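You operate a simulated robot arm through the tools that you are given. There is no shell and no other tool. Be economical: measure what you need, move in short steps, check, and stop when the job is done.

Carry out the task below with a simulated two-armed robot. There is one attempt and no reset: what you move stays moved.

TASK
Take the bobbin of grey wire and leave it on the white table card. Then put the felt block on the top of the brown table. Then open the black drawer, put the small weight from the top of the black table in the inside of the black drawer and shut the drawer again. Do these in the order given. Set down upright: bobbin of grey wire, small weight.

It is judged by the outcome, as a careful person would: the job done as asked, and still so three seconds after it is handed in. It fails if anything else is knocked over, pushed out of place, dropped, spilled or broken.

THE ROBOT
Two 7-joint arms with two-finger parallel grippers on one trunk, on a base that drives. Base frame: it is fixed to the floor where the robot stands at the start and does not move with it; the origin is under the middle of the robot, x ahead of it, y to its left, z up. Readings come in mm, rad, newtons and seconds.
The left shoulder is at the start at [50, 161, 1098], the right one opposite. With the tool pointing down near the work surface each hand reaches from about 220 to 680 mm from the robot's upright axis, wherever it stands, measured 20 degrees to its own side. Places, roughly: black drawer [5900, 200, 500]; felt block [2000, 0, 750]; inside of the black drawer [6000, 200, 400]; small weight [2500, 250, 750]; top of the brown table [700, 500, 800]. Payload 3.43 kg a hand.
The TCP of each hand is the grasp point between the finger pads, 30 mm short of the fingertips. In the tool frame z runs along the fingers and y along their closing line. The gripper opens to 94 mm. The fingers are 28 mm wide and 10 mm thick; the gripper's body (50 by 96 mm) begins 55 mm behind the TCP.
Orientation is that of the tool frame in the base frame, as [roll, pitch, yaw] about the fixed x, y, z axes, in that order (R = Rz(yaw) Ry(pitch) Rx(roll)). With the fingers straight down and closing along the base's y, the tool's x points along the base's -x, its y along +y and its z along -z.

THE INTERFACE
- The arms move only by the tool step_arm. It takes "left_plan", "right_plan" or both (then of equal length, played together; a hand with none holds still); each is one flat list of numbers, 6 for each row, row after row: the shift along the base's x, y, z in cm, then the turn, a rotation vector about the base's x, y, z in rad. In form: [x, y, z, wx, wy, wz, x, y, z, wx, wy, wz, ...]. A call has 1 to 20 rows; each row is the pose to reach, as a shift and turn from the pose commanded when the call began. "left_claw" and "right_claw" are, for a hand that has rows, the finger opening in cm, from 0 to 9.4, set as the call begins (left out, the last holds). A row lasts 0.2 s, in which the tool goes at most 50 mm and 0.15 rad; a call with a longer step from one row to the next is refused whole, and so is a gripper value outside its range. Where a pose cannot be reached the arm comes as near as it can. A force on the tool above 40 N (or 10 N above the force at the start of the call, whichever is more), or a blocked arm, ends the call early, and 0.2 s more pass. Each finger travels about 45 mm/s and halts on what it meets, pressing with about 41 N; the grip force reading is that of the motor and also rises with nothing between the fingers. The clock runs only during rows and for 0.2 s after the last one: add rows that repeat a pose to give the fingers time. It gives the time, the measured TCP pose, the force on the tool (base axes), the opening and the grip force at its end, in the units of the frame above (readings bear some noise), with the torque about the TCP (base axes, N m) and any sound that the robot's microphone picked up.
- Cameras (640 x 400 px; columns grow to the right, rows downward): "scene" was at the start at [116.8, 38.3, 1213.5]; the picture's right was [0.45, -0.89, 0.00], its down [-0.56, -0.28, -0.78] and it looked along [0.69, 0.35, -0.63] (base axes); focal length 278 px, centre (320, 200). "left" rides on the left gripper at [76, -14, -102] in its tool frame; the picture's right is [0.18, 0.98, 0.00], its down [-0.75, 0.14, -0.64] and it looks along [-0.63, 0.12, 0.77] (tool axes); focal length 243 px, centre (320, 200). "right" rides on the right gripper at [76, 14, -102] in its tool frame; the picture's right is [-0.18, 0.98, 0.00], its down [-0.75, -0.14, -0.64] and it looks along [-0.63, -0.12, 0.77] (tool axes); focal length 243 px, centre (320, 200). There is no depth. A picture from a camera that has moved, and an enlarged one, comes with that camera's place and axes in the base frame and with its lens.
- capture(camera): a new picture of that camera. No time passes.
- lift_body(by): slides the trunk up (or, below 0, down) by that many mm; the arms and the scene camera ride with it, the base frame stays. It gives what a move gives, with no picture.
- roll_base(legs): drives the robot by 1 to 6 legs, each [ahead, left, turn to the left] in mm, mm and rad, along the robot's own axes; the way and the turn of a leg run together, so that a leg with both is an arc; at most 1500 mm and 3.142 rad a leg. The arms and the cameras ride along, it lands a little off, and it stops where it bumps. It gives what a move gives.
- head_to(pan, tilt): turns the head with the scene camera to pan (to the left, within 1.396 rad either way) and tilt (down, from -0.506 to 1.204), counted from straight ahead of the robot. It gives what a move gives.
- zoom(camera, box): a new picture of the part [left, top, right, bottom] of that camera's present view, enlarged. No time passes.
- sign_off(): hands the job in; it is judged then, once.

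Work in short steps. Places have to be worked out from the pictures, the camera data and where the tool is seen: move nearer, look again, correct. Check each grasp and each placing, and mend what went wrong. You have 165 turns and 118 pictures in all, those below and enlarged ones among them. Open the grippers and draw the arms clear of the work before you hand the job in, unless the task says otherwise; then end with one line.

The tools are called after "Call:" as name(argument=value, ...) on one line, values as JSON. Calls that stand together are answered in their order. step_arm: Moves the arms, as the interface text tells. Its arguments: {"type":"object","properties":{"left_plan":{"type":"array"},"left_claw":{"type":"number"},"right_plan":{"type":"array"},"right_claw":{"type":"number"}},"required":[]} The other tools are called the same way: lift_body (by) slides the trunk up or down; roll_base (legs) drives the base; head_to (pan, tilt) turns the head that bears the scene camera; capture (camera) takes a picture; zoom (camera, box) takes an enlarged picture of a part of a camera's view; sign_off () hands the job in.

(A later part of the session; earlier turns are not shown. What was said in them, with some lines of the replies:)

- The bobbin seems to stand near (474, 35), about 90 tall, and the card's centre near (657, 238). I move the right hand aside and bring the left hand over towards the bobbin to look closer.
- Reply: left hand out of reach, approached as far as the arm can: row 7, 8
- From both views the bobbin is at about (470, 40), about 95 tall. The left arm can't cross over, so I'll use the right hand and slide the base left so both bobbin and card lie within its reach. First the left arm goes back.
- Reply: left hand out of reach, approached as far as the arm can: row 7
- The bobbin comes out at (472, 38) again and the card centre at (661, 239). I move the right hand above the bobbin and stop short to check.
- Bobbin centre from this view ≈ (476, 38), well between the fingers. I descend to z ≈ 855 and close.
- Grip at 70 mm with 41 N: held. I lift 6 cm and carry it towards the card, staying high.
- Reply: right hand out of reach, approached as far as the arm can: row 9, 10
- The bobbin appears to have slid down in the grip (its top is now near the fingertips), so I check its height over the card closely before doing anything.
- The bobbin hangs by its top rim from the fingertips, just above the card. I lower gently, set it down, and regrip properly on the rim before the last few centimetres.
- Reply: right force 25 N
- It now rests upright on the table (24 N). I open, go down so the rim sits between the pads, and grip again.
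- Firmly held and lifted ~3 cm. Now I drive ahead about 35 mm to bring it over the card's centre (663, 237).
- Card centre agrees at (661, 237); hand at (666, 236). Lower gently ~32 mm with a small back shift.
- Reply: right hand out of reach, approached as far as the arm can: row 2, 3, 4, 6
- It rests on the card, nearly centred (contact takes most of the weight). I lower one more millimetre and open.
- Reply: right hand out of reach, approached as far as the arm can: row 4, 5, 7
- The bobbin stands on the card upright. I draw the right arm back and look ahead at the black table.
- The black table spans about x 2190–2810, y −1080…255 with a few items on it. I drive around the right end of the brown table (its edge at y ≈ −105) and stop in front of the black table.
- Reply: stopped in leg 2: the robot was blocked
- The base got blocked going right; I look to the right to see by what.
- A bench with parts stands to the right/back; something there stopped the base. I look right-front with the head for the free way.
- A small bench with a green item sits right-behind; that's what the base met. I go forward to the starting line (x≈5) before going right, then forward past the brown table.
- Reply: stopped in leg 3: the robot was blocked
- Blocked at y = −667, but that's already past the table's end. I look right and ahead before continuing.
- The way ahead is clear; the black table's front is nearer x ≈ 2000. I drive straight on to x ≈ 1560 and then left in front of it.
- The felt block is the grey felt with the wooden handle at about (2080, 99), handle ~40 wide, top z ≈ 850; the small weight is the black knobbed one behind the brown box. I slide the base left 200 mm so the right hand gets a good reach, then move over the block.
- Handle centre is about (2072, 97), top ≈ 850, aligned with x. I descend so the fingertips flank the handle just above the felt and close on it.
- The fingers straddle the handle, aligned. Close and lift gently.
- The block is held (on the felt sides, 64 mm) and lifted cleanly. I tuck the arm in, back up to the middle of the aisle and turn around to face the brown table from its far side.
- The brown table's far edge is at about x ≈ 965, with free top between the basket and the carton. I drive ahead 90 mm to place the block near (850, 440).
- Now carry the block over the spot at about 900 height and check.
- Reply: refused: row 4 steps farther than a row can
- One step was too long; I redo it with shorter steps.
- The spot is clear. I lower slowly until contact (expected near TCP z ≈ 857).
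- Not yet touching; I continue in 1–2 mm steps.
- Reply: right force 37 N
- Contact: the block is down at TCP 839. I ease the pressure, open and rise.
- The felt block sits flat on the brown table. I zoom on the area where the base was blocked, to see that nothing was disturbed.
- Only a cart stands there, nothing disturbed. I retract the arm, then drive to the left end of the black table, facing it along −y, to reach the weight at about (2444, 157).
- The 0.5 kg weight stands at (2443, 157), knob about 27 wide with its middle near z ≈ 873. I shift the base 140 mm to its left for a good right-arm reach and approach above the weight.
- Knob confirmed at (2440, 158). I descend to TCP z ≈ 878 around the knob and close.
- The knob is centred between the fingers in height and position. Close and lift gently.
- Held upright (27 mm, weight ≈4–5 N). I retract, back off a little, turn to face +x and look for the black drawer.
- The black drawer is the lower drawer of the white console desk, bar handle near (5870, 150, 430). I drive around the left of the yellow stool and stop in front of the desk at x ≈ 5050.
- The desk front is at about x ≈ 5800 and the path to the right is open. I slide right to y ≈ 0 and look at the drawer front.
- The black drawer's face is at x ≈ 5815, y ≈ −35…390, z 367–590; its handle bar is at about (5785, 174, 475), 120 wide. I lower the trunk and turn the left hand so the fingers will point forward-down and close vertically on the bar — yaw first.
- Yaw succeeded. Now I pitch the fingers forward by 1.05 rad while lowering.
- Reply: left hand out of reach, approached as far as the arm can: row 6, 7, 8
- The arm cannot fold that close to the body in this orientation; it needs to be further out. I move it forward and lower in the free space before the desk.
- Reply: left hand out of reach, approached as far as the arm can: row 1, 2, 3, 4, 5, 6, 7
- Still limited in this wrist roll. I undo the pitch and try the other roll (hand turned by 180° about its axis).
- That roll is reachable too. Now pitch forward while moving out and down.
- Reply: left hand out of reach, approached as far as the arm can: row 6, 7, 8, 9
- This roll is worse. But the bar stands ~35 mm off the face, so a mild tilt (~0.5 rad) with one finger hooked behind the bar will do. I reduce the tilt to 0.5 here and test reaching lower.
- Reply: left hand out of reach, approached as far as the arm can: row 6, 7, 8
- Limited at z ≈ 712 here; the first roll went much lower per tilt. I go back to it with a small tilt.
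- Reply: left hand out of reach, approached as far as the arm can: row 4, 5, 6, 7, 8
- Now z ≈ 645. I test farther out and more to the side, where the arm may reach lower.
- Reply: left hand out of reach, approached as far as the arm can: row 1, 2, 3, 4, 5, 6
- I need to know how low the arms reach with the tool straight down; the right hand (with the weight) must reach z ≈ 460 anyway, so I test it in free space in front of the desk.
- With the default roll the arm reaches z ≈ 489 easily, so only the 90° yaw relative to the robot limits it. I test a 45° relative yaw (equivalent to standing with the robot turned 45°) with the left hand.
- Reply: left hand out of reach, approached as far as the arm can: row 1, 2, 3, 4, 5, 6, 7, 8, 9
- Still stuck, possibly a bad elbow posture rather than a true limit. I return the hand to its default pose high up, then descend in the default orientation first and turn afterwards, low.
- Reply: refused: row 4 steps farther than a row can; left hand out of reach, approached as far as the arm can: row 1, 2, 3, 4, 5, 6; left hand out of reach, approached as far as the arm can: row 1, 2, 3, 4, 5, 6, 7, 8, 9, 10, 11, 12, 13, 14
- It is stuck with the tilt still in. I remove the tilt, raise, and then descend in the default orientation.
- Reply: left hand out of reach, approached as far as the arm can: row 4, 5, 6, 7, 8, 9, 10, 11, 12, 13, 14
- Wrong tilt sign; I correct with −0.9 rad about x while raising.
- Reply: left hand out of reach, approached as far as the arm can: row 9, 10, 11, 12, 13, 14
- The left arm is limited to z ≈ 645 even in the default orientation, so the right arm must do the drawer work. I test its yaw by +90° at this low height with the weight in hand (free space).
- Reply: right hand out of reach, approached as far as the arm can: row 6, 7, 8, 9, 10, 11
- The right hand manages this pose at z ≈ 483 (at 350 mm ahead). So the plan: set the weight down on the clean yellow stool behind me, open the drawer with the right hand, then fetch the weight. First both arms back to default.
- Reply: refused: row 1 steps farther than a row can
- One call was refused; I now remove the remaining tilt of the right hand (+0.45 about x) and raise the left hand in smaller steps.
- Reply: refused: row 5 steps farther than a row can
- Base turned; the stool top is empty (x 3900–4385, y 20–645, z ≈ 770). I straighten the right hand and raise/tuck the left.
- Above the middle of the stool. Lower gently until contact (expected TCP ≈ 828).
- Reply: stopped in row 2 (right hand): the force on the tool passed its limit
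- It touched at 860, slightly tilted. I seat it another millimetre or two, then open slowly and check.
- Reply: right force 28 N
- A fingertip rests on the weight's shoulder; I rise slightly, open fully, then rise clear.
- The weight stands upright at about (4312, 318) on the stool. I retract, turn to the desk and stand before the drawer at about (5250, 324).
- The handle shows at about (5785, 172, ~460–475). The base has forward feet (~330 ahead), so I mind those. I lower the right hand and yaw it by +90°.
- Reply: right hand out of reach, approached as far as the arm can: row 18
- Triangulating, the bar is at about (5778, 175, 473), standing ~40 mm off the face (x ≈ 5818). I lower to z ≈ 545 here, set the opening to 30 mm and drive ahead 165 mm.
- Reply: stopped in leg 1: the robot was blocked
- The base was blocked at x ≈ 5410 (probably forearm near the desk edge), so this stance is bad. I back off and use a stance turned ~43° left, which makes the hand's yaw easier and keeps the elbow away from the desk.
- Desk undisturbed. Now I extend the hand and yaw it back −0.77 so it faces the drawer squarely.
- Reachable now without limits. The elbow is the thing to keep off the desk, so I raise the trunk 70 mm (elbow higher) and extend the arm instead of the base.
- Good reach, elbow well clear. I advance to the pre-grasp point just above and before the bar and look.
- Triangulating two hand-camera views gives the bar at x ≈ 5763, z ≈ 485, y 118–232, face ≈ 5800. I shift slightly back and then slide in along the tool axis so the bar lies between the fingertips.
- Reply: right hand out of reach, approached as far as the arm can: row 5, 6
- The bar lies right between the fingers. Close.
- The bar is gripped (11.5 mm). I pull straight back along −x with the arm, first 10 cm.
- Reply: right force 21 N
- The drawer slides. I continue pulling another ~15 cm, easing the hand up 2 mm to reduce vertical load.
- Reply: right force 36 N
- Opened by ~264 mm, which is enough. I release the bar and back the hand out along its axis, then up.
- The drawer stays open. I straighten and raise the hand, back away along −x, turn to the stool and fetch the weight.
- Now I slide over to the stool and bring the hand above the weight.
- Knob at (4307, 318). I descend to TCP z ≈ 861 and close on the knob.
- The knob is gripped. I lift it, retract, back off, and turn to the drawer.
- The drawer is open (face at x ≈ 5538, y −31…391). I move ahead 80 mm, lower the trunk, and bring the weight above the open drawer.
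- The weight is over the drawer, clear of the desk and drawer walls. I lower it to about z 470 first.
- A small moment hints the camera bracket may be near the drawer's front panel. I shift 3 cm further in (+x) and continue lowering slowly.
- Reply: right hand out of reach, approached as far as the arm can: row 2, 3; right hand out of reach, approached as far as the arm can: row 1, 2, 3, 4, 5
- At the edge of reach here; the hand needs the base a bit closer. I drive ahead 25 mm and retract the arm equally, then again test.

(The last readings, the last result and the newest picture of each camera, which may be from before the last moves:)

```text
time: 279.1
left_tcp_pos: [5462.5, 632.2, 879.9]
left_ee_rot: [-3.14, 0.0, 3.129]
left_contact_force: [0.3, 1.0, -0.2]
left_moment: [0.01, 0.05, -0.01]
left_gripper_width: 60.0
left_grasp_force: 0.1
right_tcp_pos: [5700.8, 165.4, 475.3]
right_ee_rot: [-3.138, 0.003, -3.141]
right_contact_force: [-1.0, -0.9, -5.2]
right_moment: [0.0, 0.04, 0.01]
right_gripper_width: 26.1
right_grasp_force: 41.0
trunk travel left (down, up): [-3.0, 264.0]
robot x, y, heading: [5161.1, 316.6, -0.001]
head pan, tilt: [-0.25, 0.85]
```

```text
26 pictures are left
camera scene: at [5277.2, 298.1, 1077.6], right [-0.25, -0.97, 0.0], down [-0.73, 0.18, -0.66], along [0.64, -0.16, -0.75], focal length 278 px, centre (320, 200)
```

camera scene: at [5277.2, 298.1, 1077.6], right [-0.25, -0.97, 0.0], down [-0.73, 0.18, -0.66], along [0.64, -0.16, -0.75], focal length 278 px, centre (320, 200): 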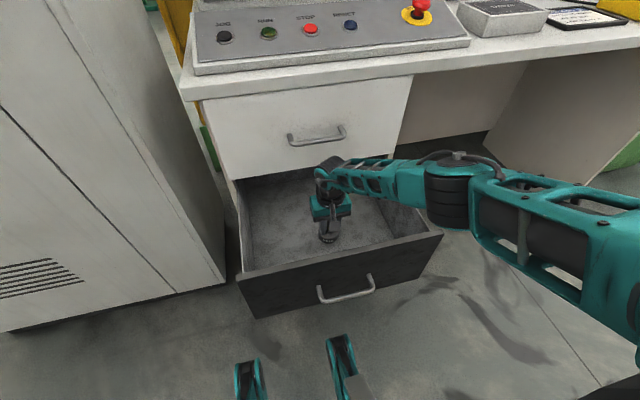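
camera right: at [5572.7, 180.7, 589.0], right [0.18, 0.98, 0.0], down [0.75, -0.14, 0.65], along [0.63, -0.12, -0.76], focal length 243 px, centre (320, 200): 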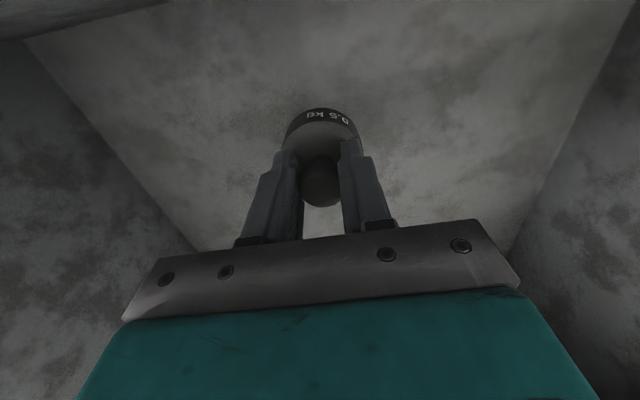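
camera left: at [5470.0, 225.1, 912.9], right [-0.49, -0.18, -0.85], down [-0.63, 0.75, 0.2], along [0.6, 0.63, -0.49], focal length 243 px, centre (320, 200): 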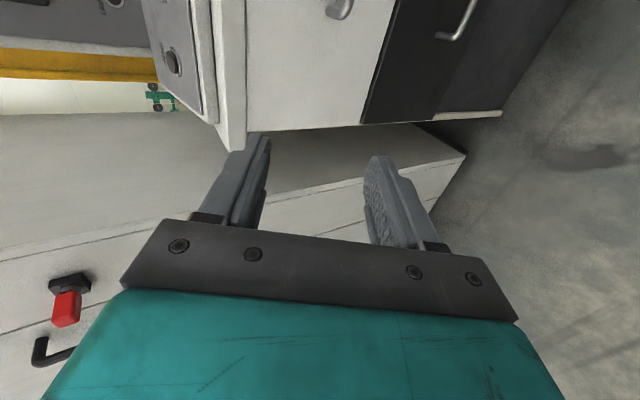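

Drawer undisturbed. Now lower gently until the weight touches the drawer floor.

Call:
step_arm(right_plan=[-1, 0, -0.5, 0, 0, 0, -2, 0, -1, 0, 0, 0, -2, 0, -1.4, 0, 0, 0, -2, 0, -1.8, 0, 0, 0, -2, 0, -2.2, 0, 0, 0, -2, 0, -2.5, 0, 0, 0, -2, 0, -2.8, 0, 0, 0, -2, 0, -3.1, 0, 0, 0])

Call:
zoom(camera="scene", box=[260, 140, 420, 280])

```text
time: 280.9
left_tcp_pos: [5462.5, 631.3, 879.0]
left_ee_rot: [3.139, 0.0, 3.13]
left_contact_force: [0.1, -0.9, 0.7]
left_moment: [-0.01, 0.05, -0.01]
left_gripper_width: 60.0
left_grasp_force: 0.1
right_tcp_pos: [5680.7, 165.0, 445.2]
right_ee_rot: [-3.14, 0.008, 3.141]
right_contact_force: [0.0, -0.9, 15.9]
right_moment: [-0.13, 0.4, 0.04]
right_gripper_width: 26.2
right_grasp_force: 41.2
trunk travel left (down, up): [-3.0, 264.0]
robot x, y, heading: [5162.6, 318.4, -0.001]
head pan, tilt: [-0.25, 0.85]
```

```text
2.86 times, centred on (340, 210) of scene
camera zoom: at [5275.9, 298.5, 1078.3], right [-0.25, -0.97, 0.0], down [-0.73, 0.18, -0.66], along [0.64, -0.16, -0.75], focal length 794 px, centre (263, 171)
```

zoom: 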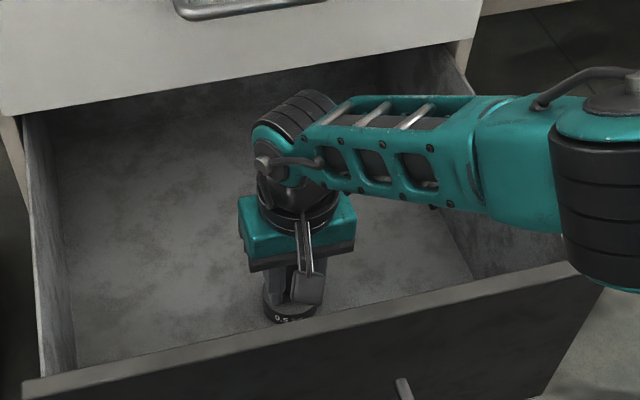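

Contact at 16 N. I ease up 3 mm, open, and check before rising.

Call:
step_arm(right_plan=[0, 0, 0.2, 0, 0, 0, 0, 0, 0.2, 0, 0, 0])

Call:
step_arm(right_plan=[0, 0, 0.1, 0, 0, 0, 0, 0, 0.2, 0, 0, 0, 0, 0, 0.3, 0, 0, 0, 0, 0, 0.3, 0, 0, 0, 0, 0, 0.3, 0, 0, 0], right_claw=7.5)

Call:
capture(camera="right")

```text
time: 281.5
left_tcp_pos: [5461.3, 632.2, 879.5]
left_ee_rot: [3.139, 0.0, 3.13]
left_contact_force: [-0.2, -0.3, 0.0]
left_moment: [0.0, -0.02, -0.04]
left_gripper_width: 60.1
left_grasp_force: 0.1
right_tcp_pos: [5680.2, 165.9, 445.7]
right_ee_rot: [-3.14, 0.005, 3.14]
right_contact_force: [1.1, -1.6, 12.9]
right_moment: [-0.03, -0.04, -0.04]
right_gripper_width: 26.3
right_grasp_force: 41.1
trunk travel left (down, up): [-3.0, 264.0]
robot x, y, heading: [5157.6, 317.5, 0.001]
head pan, tilt: [-0.25, 0.85]
```

```text
time: 282.7
left_tcp_pos: [5462.0, 631.7, 878.5]
left_ee_rot: [3.139, 0.0, 3.128]
left_contact_force: [-0.3, 0.6, -0.3]
left_moment: [0.02, -0.03, 0.01]
left_gripper_width: 60.0
left_grasp_force: 0.2
right_tcp_pos: [5679.7, 164.1, 448.6]
right_ee_rot: [-3.14, 0.005, 3.141]
right_contact_force: [-0.4, 1.1, -0.9]
right_moment: [0.03, 0.01, -0.02]
right_gripper_width: 75.1
right_grasp_force: 0.1
trunk travel left (down, up): [-3.0, 264.0]
robot x, y, heading: [5160.1, 315.7, 0.001]
head pan, tilt: [-0.25, 0.85]
```

```text
24 pictures are left
camera right: at [5603.6, 179.1, 551.7], right [0.18, 0.98, 0.0], down [0.75, -0.14, 0.64], along [0.63, -0.12, -0.76], focal length 243 px, centre (320, 200)
```

right: 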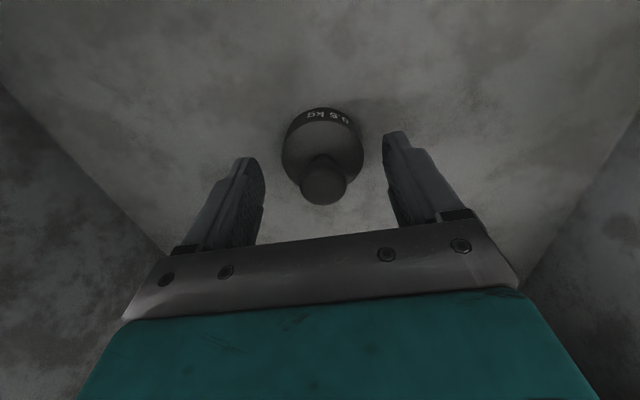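

Released and upright. I rise straight up out of the drawer.

Call:
step_arm(right_plan=[0, 0, 3, 0, 0, 0, 0, 0, 7, 0, 0, 0, 0, 0, 11, 0, 0, 0, 0, 0, 15, 0, 0, 0, 0, 0, 19, 0, 0, 0, -1, 0, 23, 0, 0, 0, -3, 0, 27, 0, 0, 0, -7, 0, 29, 0, 0, 0, -11, 0, 30, 0, 0, 0, -15, 0, 31, 0, 0, 0, -19, 0, 32, 0, 0, 0])

Call:
capture(camera="scene")

```text
time: 285.1
left_tcp_pos: [5462.4, 631.6, 879.1]
left_ee_rot: [3.138, -0.001, 3.13]
left_contact_force: [-0.3, 0.0, -0.1]
left_moment: [0.03, 0.01, -0.02]
left_gripper_width: 60.1
left_grasp_force: 0.0
right_tcp_pos: [5489.0, 163.4, 769.3]
right_ee_rot: [3.142, 0.002, 3.141]
right_contact_force: [0.7, -0.8, 0.5]
right_moment: [-0.02, -0.02, -0.03]
right_gripper_width: 75.2
right_grasp_force: 0.1
trunk travel left (down, up): [-3.0, 264.0]
robot x, y, heading: [5159.4, 316.7, 0.006]
head pan, tilt: [-0.25, 0.85]
```

```text
23 pictures are left
camera scene: at [5276.9, 298.2, 1077.7], right [-0.25, -0.97, 0.0], down [-0.73, 0.18, -0.66], along [0.64, -0.16, -0.75], focal length 278 px, centre (320, 200)
```

scene: 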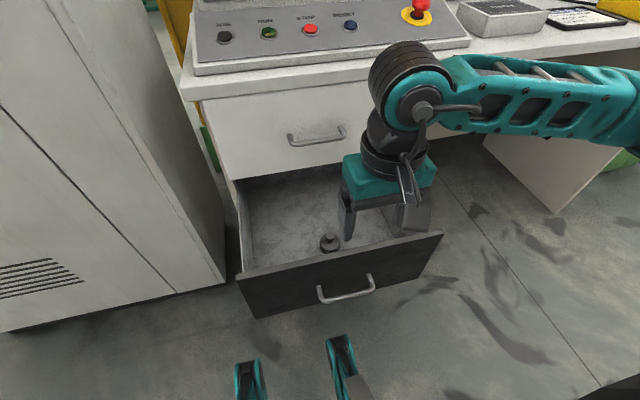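

The weight stands in the drawer. To shut it, I close the fingers, tilt them forward 0.5 rad so that the tips lead, and lower in front of the face above the handle.

Call:
step_arm(right_plan=[-2, 0, 0, 0, -0.1, 0, -4, 0, 0, 0, -0.2, 0, -5.5, 0, -1, 0, -0.3, 0, -6.5, 0, -3, 0, -0.4, 0, -6.5, 0, -7, 0, -0.5, 0, -6.5, 0, -11, 0, -0.5, 0, -6.5, 0, -15, 0, -0.5, 0, -6.5, 0, -18, 0, -0.5, 0, -6.5, 0, -20, 0, -0.5, 0], right_claw=0)

Call:
capture(camera="scene")

Call:
capture(camera="right")

```text
time: 287.1
left_tcp_pos: [5462.1, 631.7, 878.7]
left_ee_rot: [3.14, -0.001, 3.13]
left_contact_force: [0.7, 0.1, 0.6]
left_moment: [0.0, 0.04, 0.0]
left_gripper_width: 59.9
left_grasp_force: 0.1
right_tcp_pos: [5433.5, 178.8, 575.8]
right_ee_rot: [-3.137, 0.501, 3.141]
right_contact_force: [0.1, -0.1, 0.8]
right_moment: [0.0, 0.05, -0.03]
right_gripper_width: 0.2
right_grasp_force: 32.9
right hand out of reach, approached as far as the arm can: row 2, 3, 4, 5, 6, 8, 9
trunk travel left (down, up): [-3.0, 264.0]
robot x, y, heading: [5160.8, 311.6, -0.0]
head pan, tilt: [-0.25, 0.85]
```

```text
22 pictures are left
camera scene: at [5276.9, 298.1, 1077.7], right [-0.25, -0.97, 0.0], down [-0.73, 0.18, -0.66], along [0.64, -0.16, -0.75], focal length 278 px, centre (320, 200)
```

scene: 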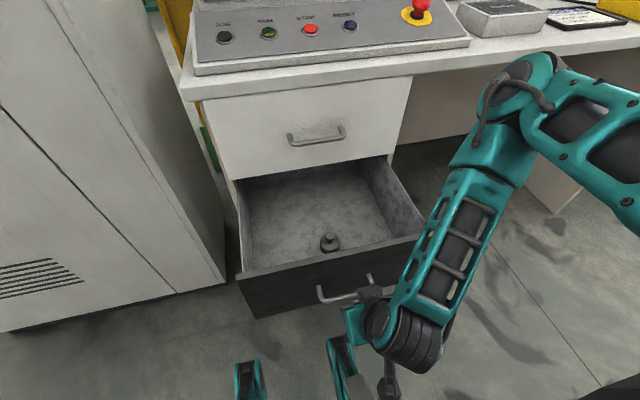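

```text
21 pictures are left
camera right: at [5317.7, 194.3, 629.2], right [0.16, 0.98, 0.08], down [0.35, -0.14, 0.93], along [0.92, -0.12, -0.37], focal length 243 px, centre (320, 200)
```

right: 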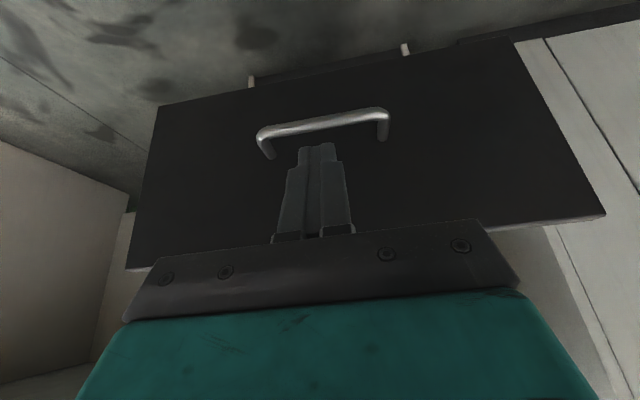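

The tips aim at the face above the handle (z ≈ 550). I push forward with the arm in small steps.

Call:
step_arm(right_plan=[3, 0, 0, 0, 0, 0, 6, 0, 0, 0, 0, 0, 8, 0, 0, 0, 0, 0, 10, 0, 0, 0, 0, 0, 12, 0, 0, 0, 0, 0, 14, 0, 0, 0, 0, 0, 16, 0, 0, 0, 0, 0, 18, 0, 0, 0, 0, 0, 20, 0, 0, 0, 0, 0])

Call:
capture(camera="scene")

```text
time: 289.1
left_tcp_pos: [5462.9, 631.9, 879.4]
left_ee_rot: [3.139, -0.001, 3.13]
left_contact_force: [0.6, 0.5, -0.3]
left_moment: [0.01, 0.0, 0.0]
left_gripper_width: 59.7
left_grasp_force: 0.0
right_tcp_pos: [5631.2, 179.0, 576.5]
right_ee_rot: [-3.14, 0.505, 3.141]
right_contact_force: [0.1, 0.5, 0.9]
right_moment: [-0.05, -0.02, 0.01]
right_gripper_width: 0.0
right_grasp_force: 32.7
trunk travel left (down, up): [-3.0, 264.0]
robot x, y, heading: [5161.7, 313.3, 0.003]
head pan, tilt: [-0.25, 0.85]
```

```text
20 pictures are left
camera scene: at [5276.9, 298.2, 1077.7], right [-0.25, -0.97, 0.0], down [-0.73, 0.18, -0.66], along [0.64, -0.16, -0.75], focal length 278 px, centre (320, 200)
```

scene: 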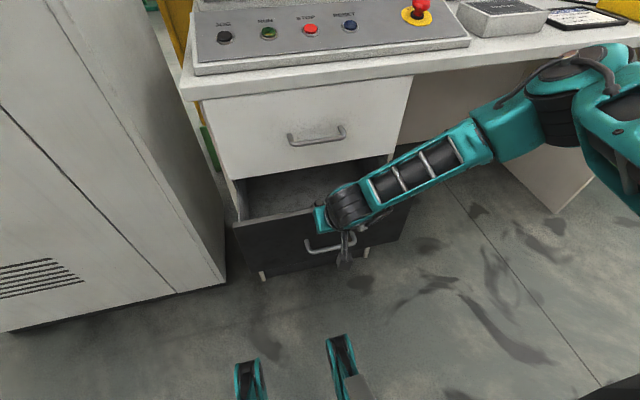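

The drawer slides in smoothly. Continue another 8 cm with the arm.

Call:
step_arm(right_plan=[2, 0, 0, 0, 0, 0, 4, 0, 0, 0, 0, 0, 5.5, 0, 0, 0, 0, 0, 7, 0, 0, 0, 0, 0, 8, 0, 0, 0, 0, 0])

Call:
capture(camera="scene")

```text
time: 290.3
left_tcp_pos: [5462.2, 632.1, 879.3]
left_ee_rot: [3.14, 0.001, 3.13]
left_contact_force: [-0.8, -0.4, -0.1]
left_moment: [0.03, -0.02, -0.04]
left_gripper_width: 60.1
left_grasp_force: 0.1
right_tcp_pos: [5712.1, 179.5, 576.1]
right_ee_rot: [-3.139, 0.503, 3.141]
right_contact_force: [0.0, 0.0, -0.5]
right_moment: [-0.01, 0.01, 0.01]
right_gripper_width: 0.0
right_grasp_force: 33.4
trunk travel left (down, up): [-3.0, 264.0]
robot x, y, heading: [5159.2, 318.1, 0.006]
head pan, tilt: [-0.25, 0.85]
```

```text
19 pictures are left
camera scene: at [5277.0, 298.2, 1077.7], right [-0.25, -0.97, 0.0], down [-0.73, 0.18, -0.66], along [0.64, -0.16, -0.75], focal length 278 px, centre (320, 200)
```

scene: 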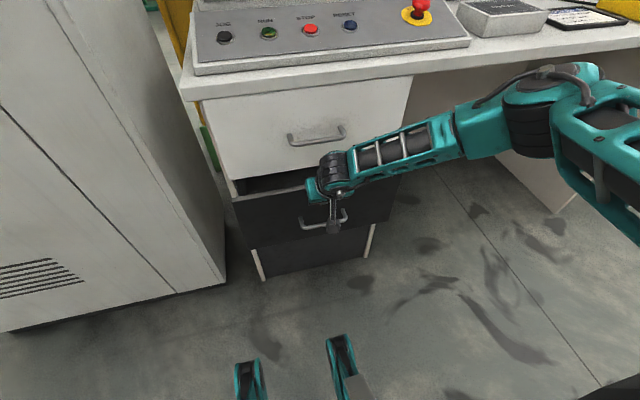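

About 70 mm remain. I drive the base ahead 45 mm with the hand held, then finish with the arm.

Call:
roll_base(legs=[[45, 0, 0]])

Call:
step_arm(right_plan=[0.7, 0, 0, 0, 0, 0, 1.4, 0, 0, 0, 0, 0, 2, 0, 0, 0, 0, 0, 2.5, 0, 0, 0, 0, 0, 3.0, 0, 0, 0, 0, 0])

Call:
capture(camera="scene")

```text
time: 291.2
left_tcp_pos: [5508.1, 631.1, 878.3]
left_ee_rot: [3.14, 0.001, 3.13]
left_contact_force: [0.0, -0.2, 0.4]
left_moment: [0.0, -0.01, 0.0]
left_gripper_width: 60.0
left_grasp_force: 0.1
right_tcp_pos: [5756.7, 179.5, 575.8]
right_ee_rot: [-3.141, 0.503, -3.14]
right_contact_force: [-0.2, -0.1, -0.5]
right_moment: [0.02, 0.01, 0.0]
right_gripper_width: 0.0
right_grasp_force: 32.9
trunk travel left (down, up): [-3.0, 264.0]
robot x, y, heading: [5201.8, 314.7, 0.003]
head pan, tilt: [-0.25, 0.85]
```

```text
time: 292.3
left_tcp_pos: [5507.2, 631.7, 879.0]
left_ee_rot: [3.138, 0.001, 3.129]
left_contact_force: [1.2, 0.9, -0.4]
left_moment: [0.01, -0.02, -0.03]
left_gripper_width: 60.1
left_grasp_force: 0.0
right_tcp_pos: [5776.5, 180.3, 573.1]
right_ee_rot: [-3.141, 0.489, -3.14]
right_contact_force: [-6.2, -0.1, 2.3]
right_moment: [-0.01, 0.08, 0.01]
right_gripper_width: 0.0
right_grasp_force: 32.8
trunk travel left (down, up): [-3.0, 264.0]
robot x, y, heading: [5206.4, 317.5, 0.0]
head pan, tilt: [-0.25, 0.85]
stopped in row 5 (right hand): the force on the tool passed its limit (the readings are from after the stop); the commanded pose is now the measured one
```

```text
18 pictures are left
camera scene: at [5320.5, 298.2, 1077.8], right [-0.25, -0.97, 0.0], down [-0.73, 0.18, -0.66], along [0.64, -0.16, -0.75], focal length 278 px, centre (320, 200)
```

scene: 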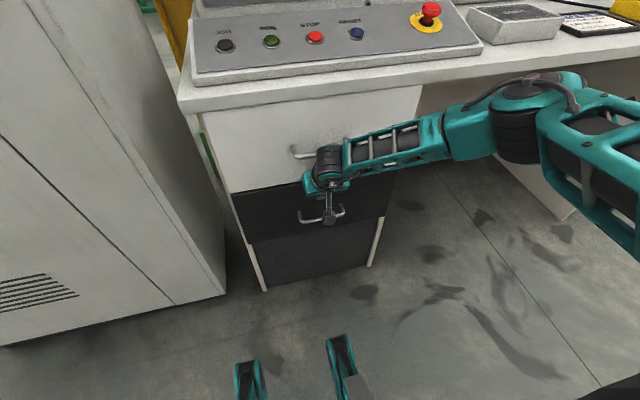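

The push met the end stop; the drawer looks shut. I withdraw the hand straight back and inspect.

Call:
step_arm(right_plan=[-2, 0, 0, 0, 0, 0, -5, 0, 0, 0, 0, 0, -9, 0, 1, 0, 0, 0, -13, 0, 3, 0, 0, 0, -17, 0, 5, 0, 0, 0, -20, 0, 8, 0, 0, 0, -23, 0, 11, 0, 0, 0])

Call:
roll_base(legs=[[-150, 0, 0]])

Call:
zoom(camera="scene", box=[180, 60, 440, 300])

```text
time: 293.9
left_tcp_pos: [5506.3, 631.1, 878.8]
left_ee_rot: [3.14, 0.001, 3.129]
left_contact_force: [0.6, 0.0, 0.5]
left_moment: [0.01, 0.01, 0.02]
left_gripper_width: 60.1
left_grasp_force: 0.0
right_tcp_pos: [5546.2, 179.3, 683.0]
right_ee_rot: [-3.14, 0.488, -3.139]
right_contact_force: [1.0, -0.8, -0.5]
right_moment: [-0.02, 0.0, -0.02]
right_gripper_width: 0.0
right_grasp_force: 33.5
trunk travel left (down, up): [-3.0, 264.0]
robot x, y, heading: [5204.6, 313.5, 0.002]
head pan, tilt: [-0.25, 0.85]
```

```text
time: 295.3
left_tcp_pos: [5358.3, 632.1, 879.4]
left_ee_rot: [3.139, 0.0, 3.132]
left_contact_force: [-0.1, -0.1, 0.0]
left_moment: [0.02, -0.03, 0.01]
left_gripper_width: 60.1
left_grasp_force: 0.0
right_tcp_pos: [5398.3, 179.5, 682.1]
right_ee_rot: [3.141, 0.488, -3.139]
right_contact_force: [0.0, 0.6, 0.5]
right_moment: [-0.01, -0.03, 0.02]
right_gripper_width: 0.0
right_grasp_force: 32.5
trunk travel left (down, up): [-3.0, 264.0]
robot x, y, heading: [5054.9, 316.5, -0.0]
head pan, tilt: [-0.25, 0.85]
```

```text
1.67 times, centred on (310, 180) of scene
camera zoom: at [5172.2, 298.1, 1077.7], right [-0.24, -0.97, 0.0], down [-0.73, 0.18, -0.66], along [0.64, -0.16, -0.75], focal length 463 px, centre (337, 233)
```

zoom: 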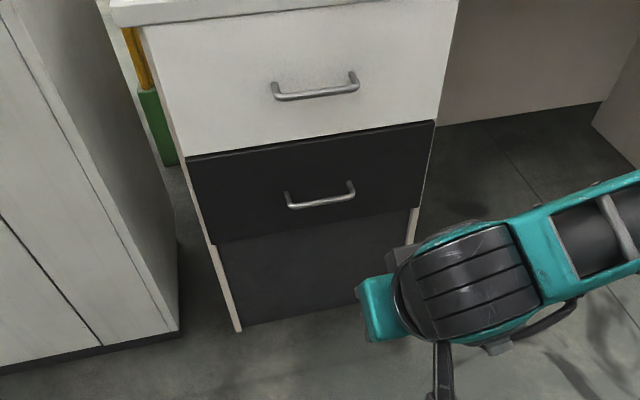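

The drawer is shut flush like the white one. Last, I open both grippers, raise the arm clear and hand in.

Call:
step_arm(right_plan=[0, 0, 4, 0, 0.12, 0, 0, 0, 8, 0, 0.24, 0, 0, 0, 12, 0, 0.36, 0, 0, 0, 16, 0, 0.48, 0, 0, 0, 18, 0, 0.48, 0, 0, 0, 18, 0, 0.48, 0], left_plan=[0, 0, 0, 0, 0, 0, 0, 0, 0, 0, 0, 0, 0, 0, 0, 0, 0, 0, 0, 0, 0, 0, 0, 0, 0, 0, 0, 0, 0, 0, 0, 0, 0, 0, 0, 0], right_claw=9, left_claw=9)

Call:
capture(camera="scene")

```text
time: 296.7
left_tcp_pos: [5358.6, 632.1, 879.7]
left_ee_rot: [3.139, 0.001, 3.13]
left_contact_force: [0.1, -0.7, 0.4]
left_moment: [-0.03, -0.01, -0.03]
left_gripper_width: 89.9
left_grasp_force: 0.1
right_tcp_pos: [5400.3, 182.4, 863.6]
right_ee_rot: [3.141, 0.009, -3.138]
right_contact_force: [-0.6, -0.1, 0.3]
right_moment: [0.01, 0.0, 0.01]
right_gripper_width: 89.9
right_grasp_force: 0.1
trunk travel left (down, up): [-3.0, 264.0]
robot x, y, heading: [5053.1, 313.3, 0.003]
head pan, tilt: [-0.25, 0.85]
```

```text
16 pictures are left
camera scene: at [5172.1, 298.1, 1077.7], right [-0.24, -0.97, 0.0], down [-0.73, 0.18, -0.66], along [0.64, -0.16, -0.75], focal length 278 px, centre (320, 200)
```

scene: 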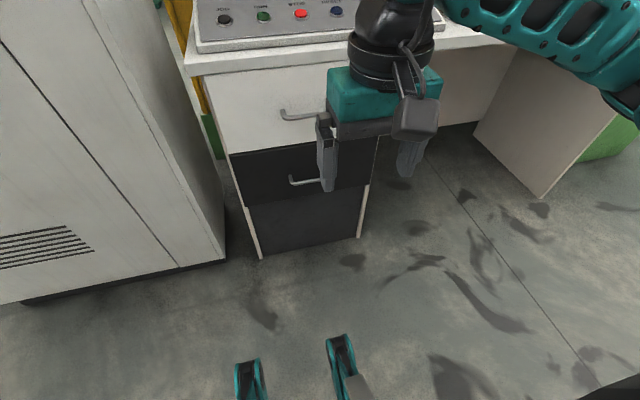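

Everything is in place, with the drawer shut, both grippers open and the arms clear, so I hand it in.

Call:
sign_off()

```text
The job is handed in.
```

The bobbin is on the white card, the felt block is on the brown table, and the small weight stood upright inside the black drawer, which is now shut; I did not look inside again after shutting it.
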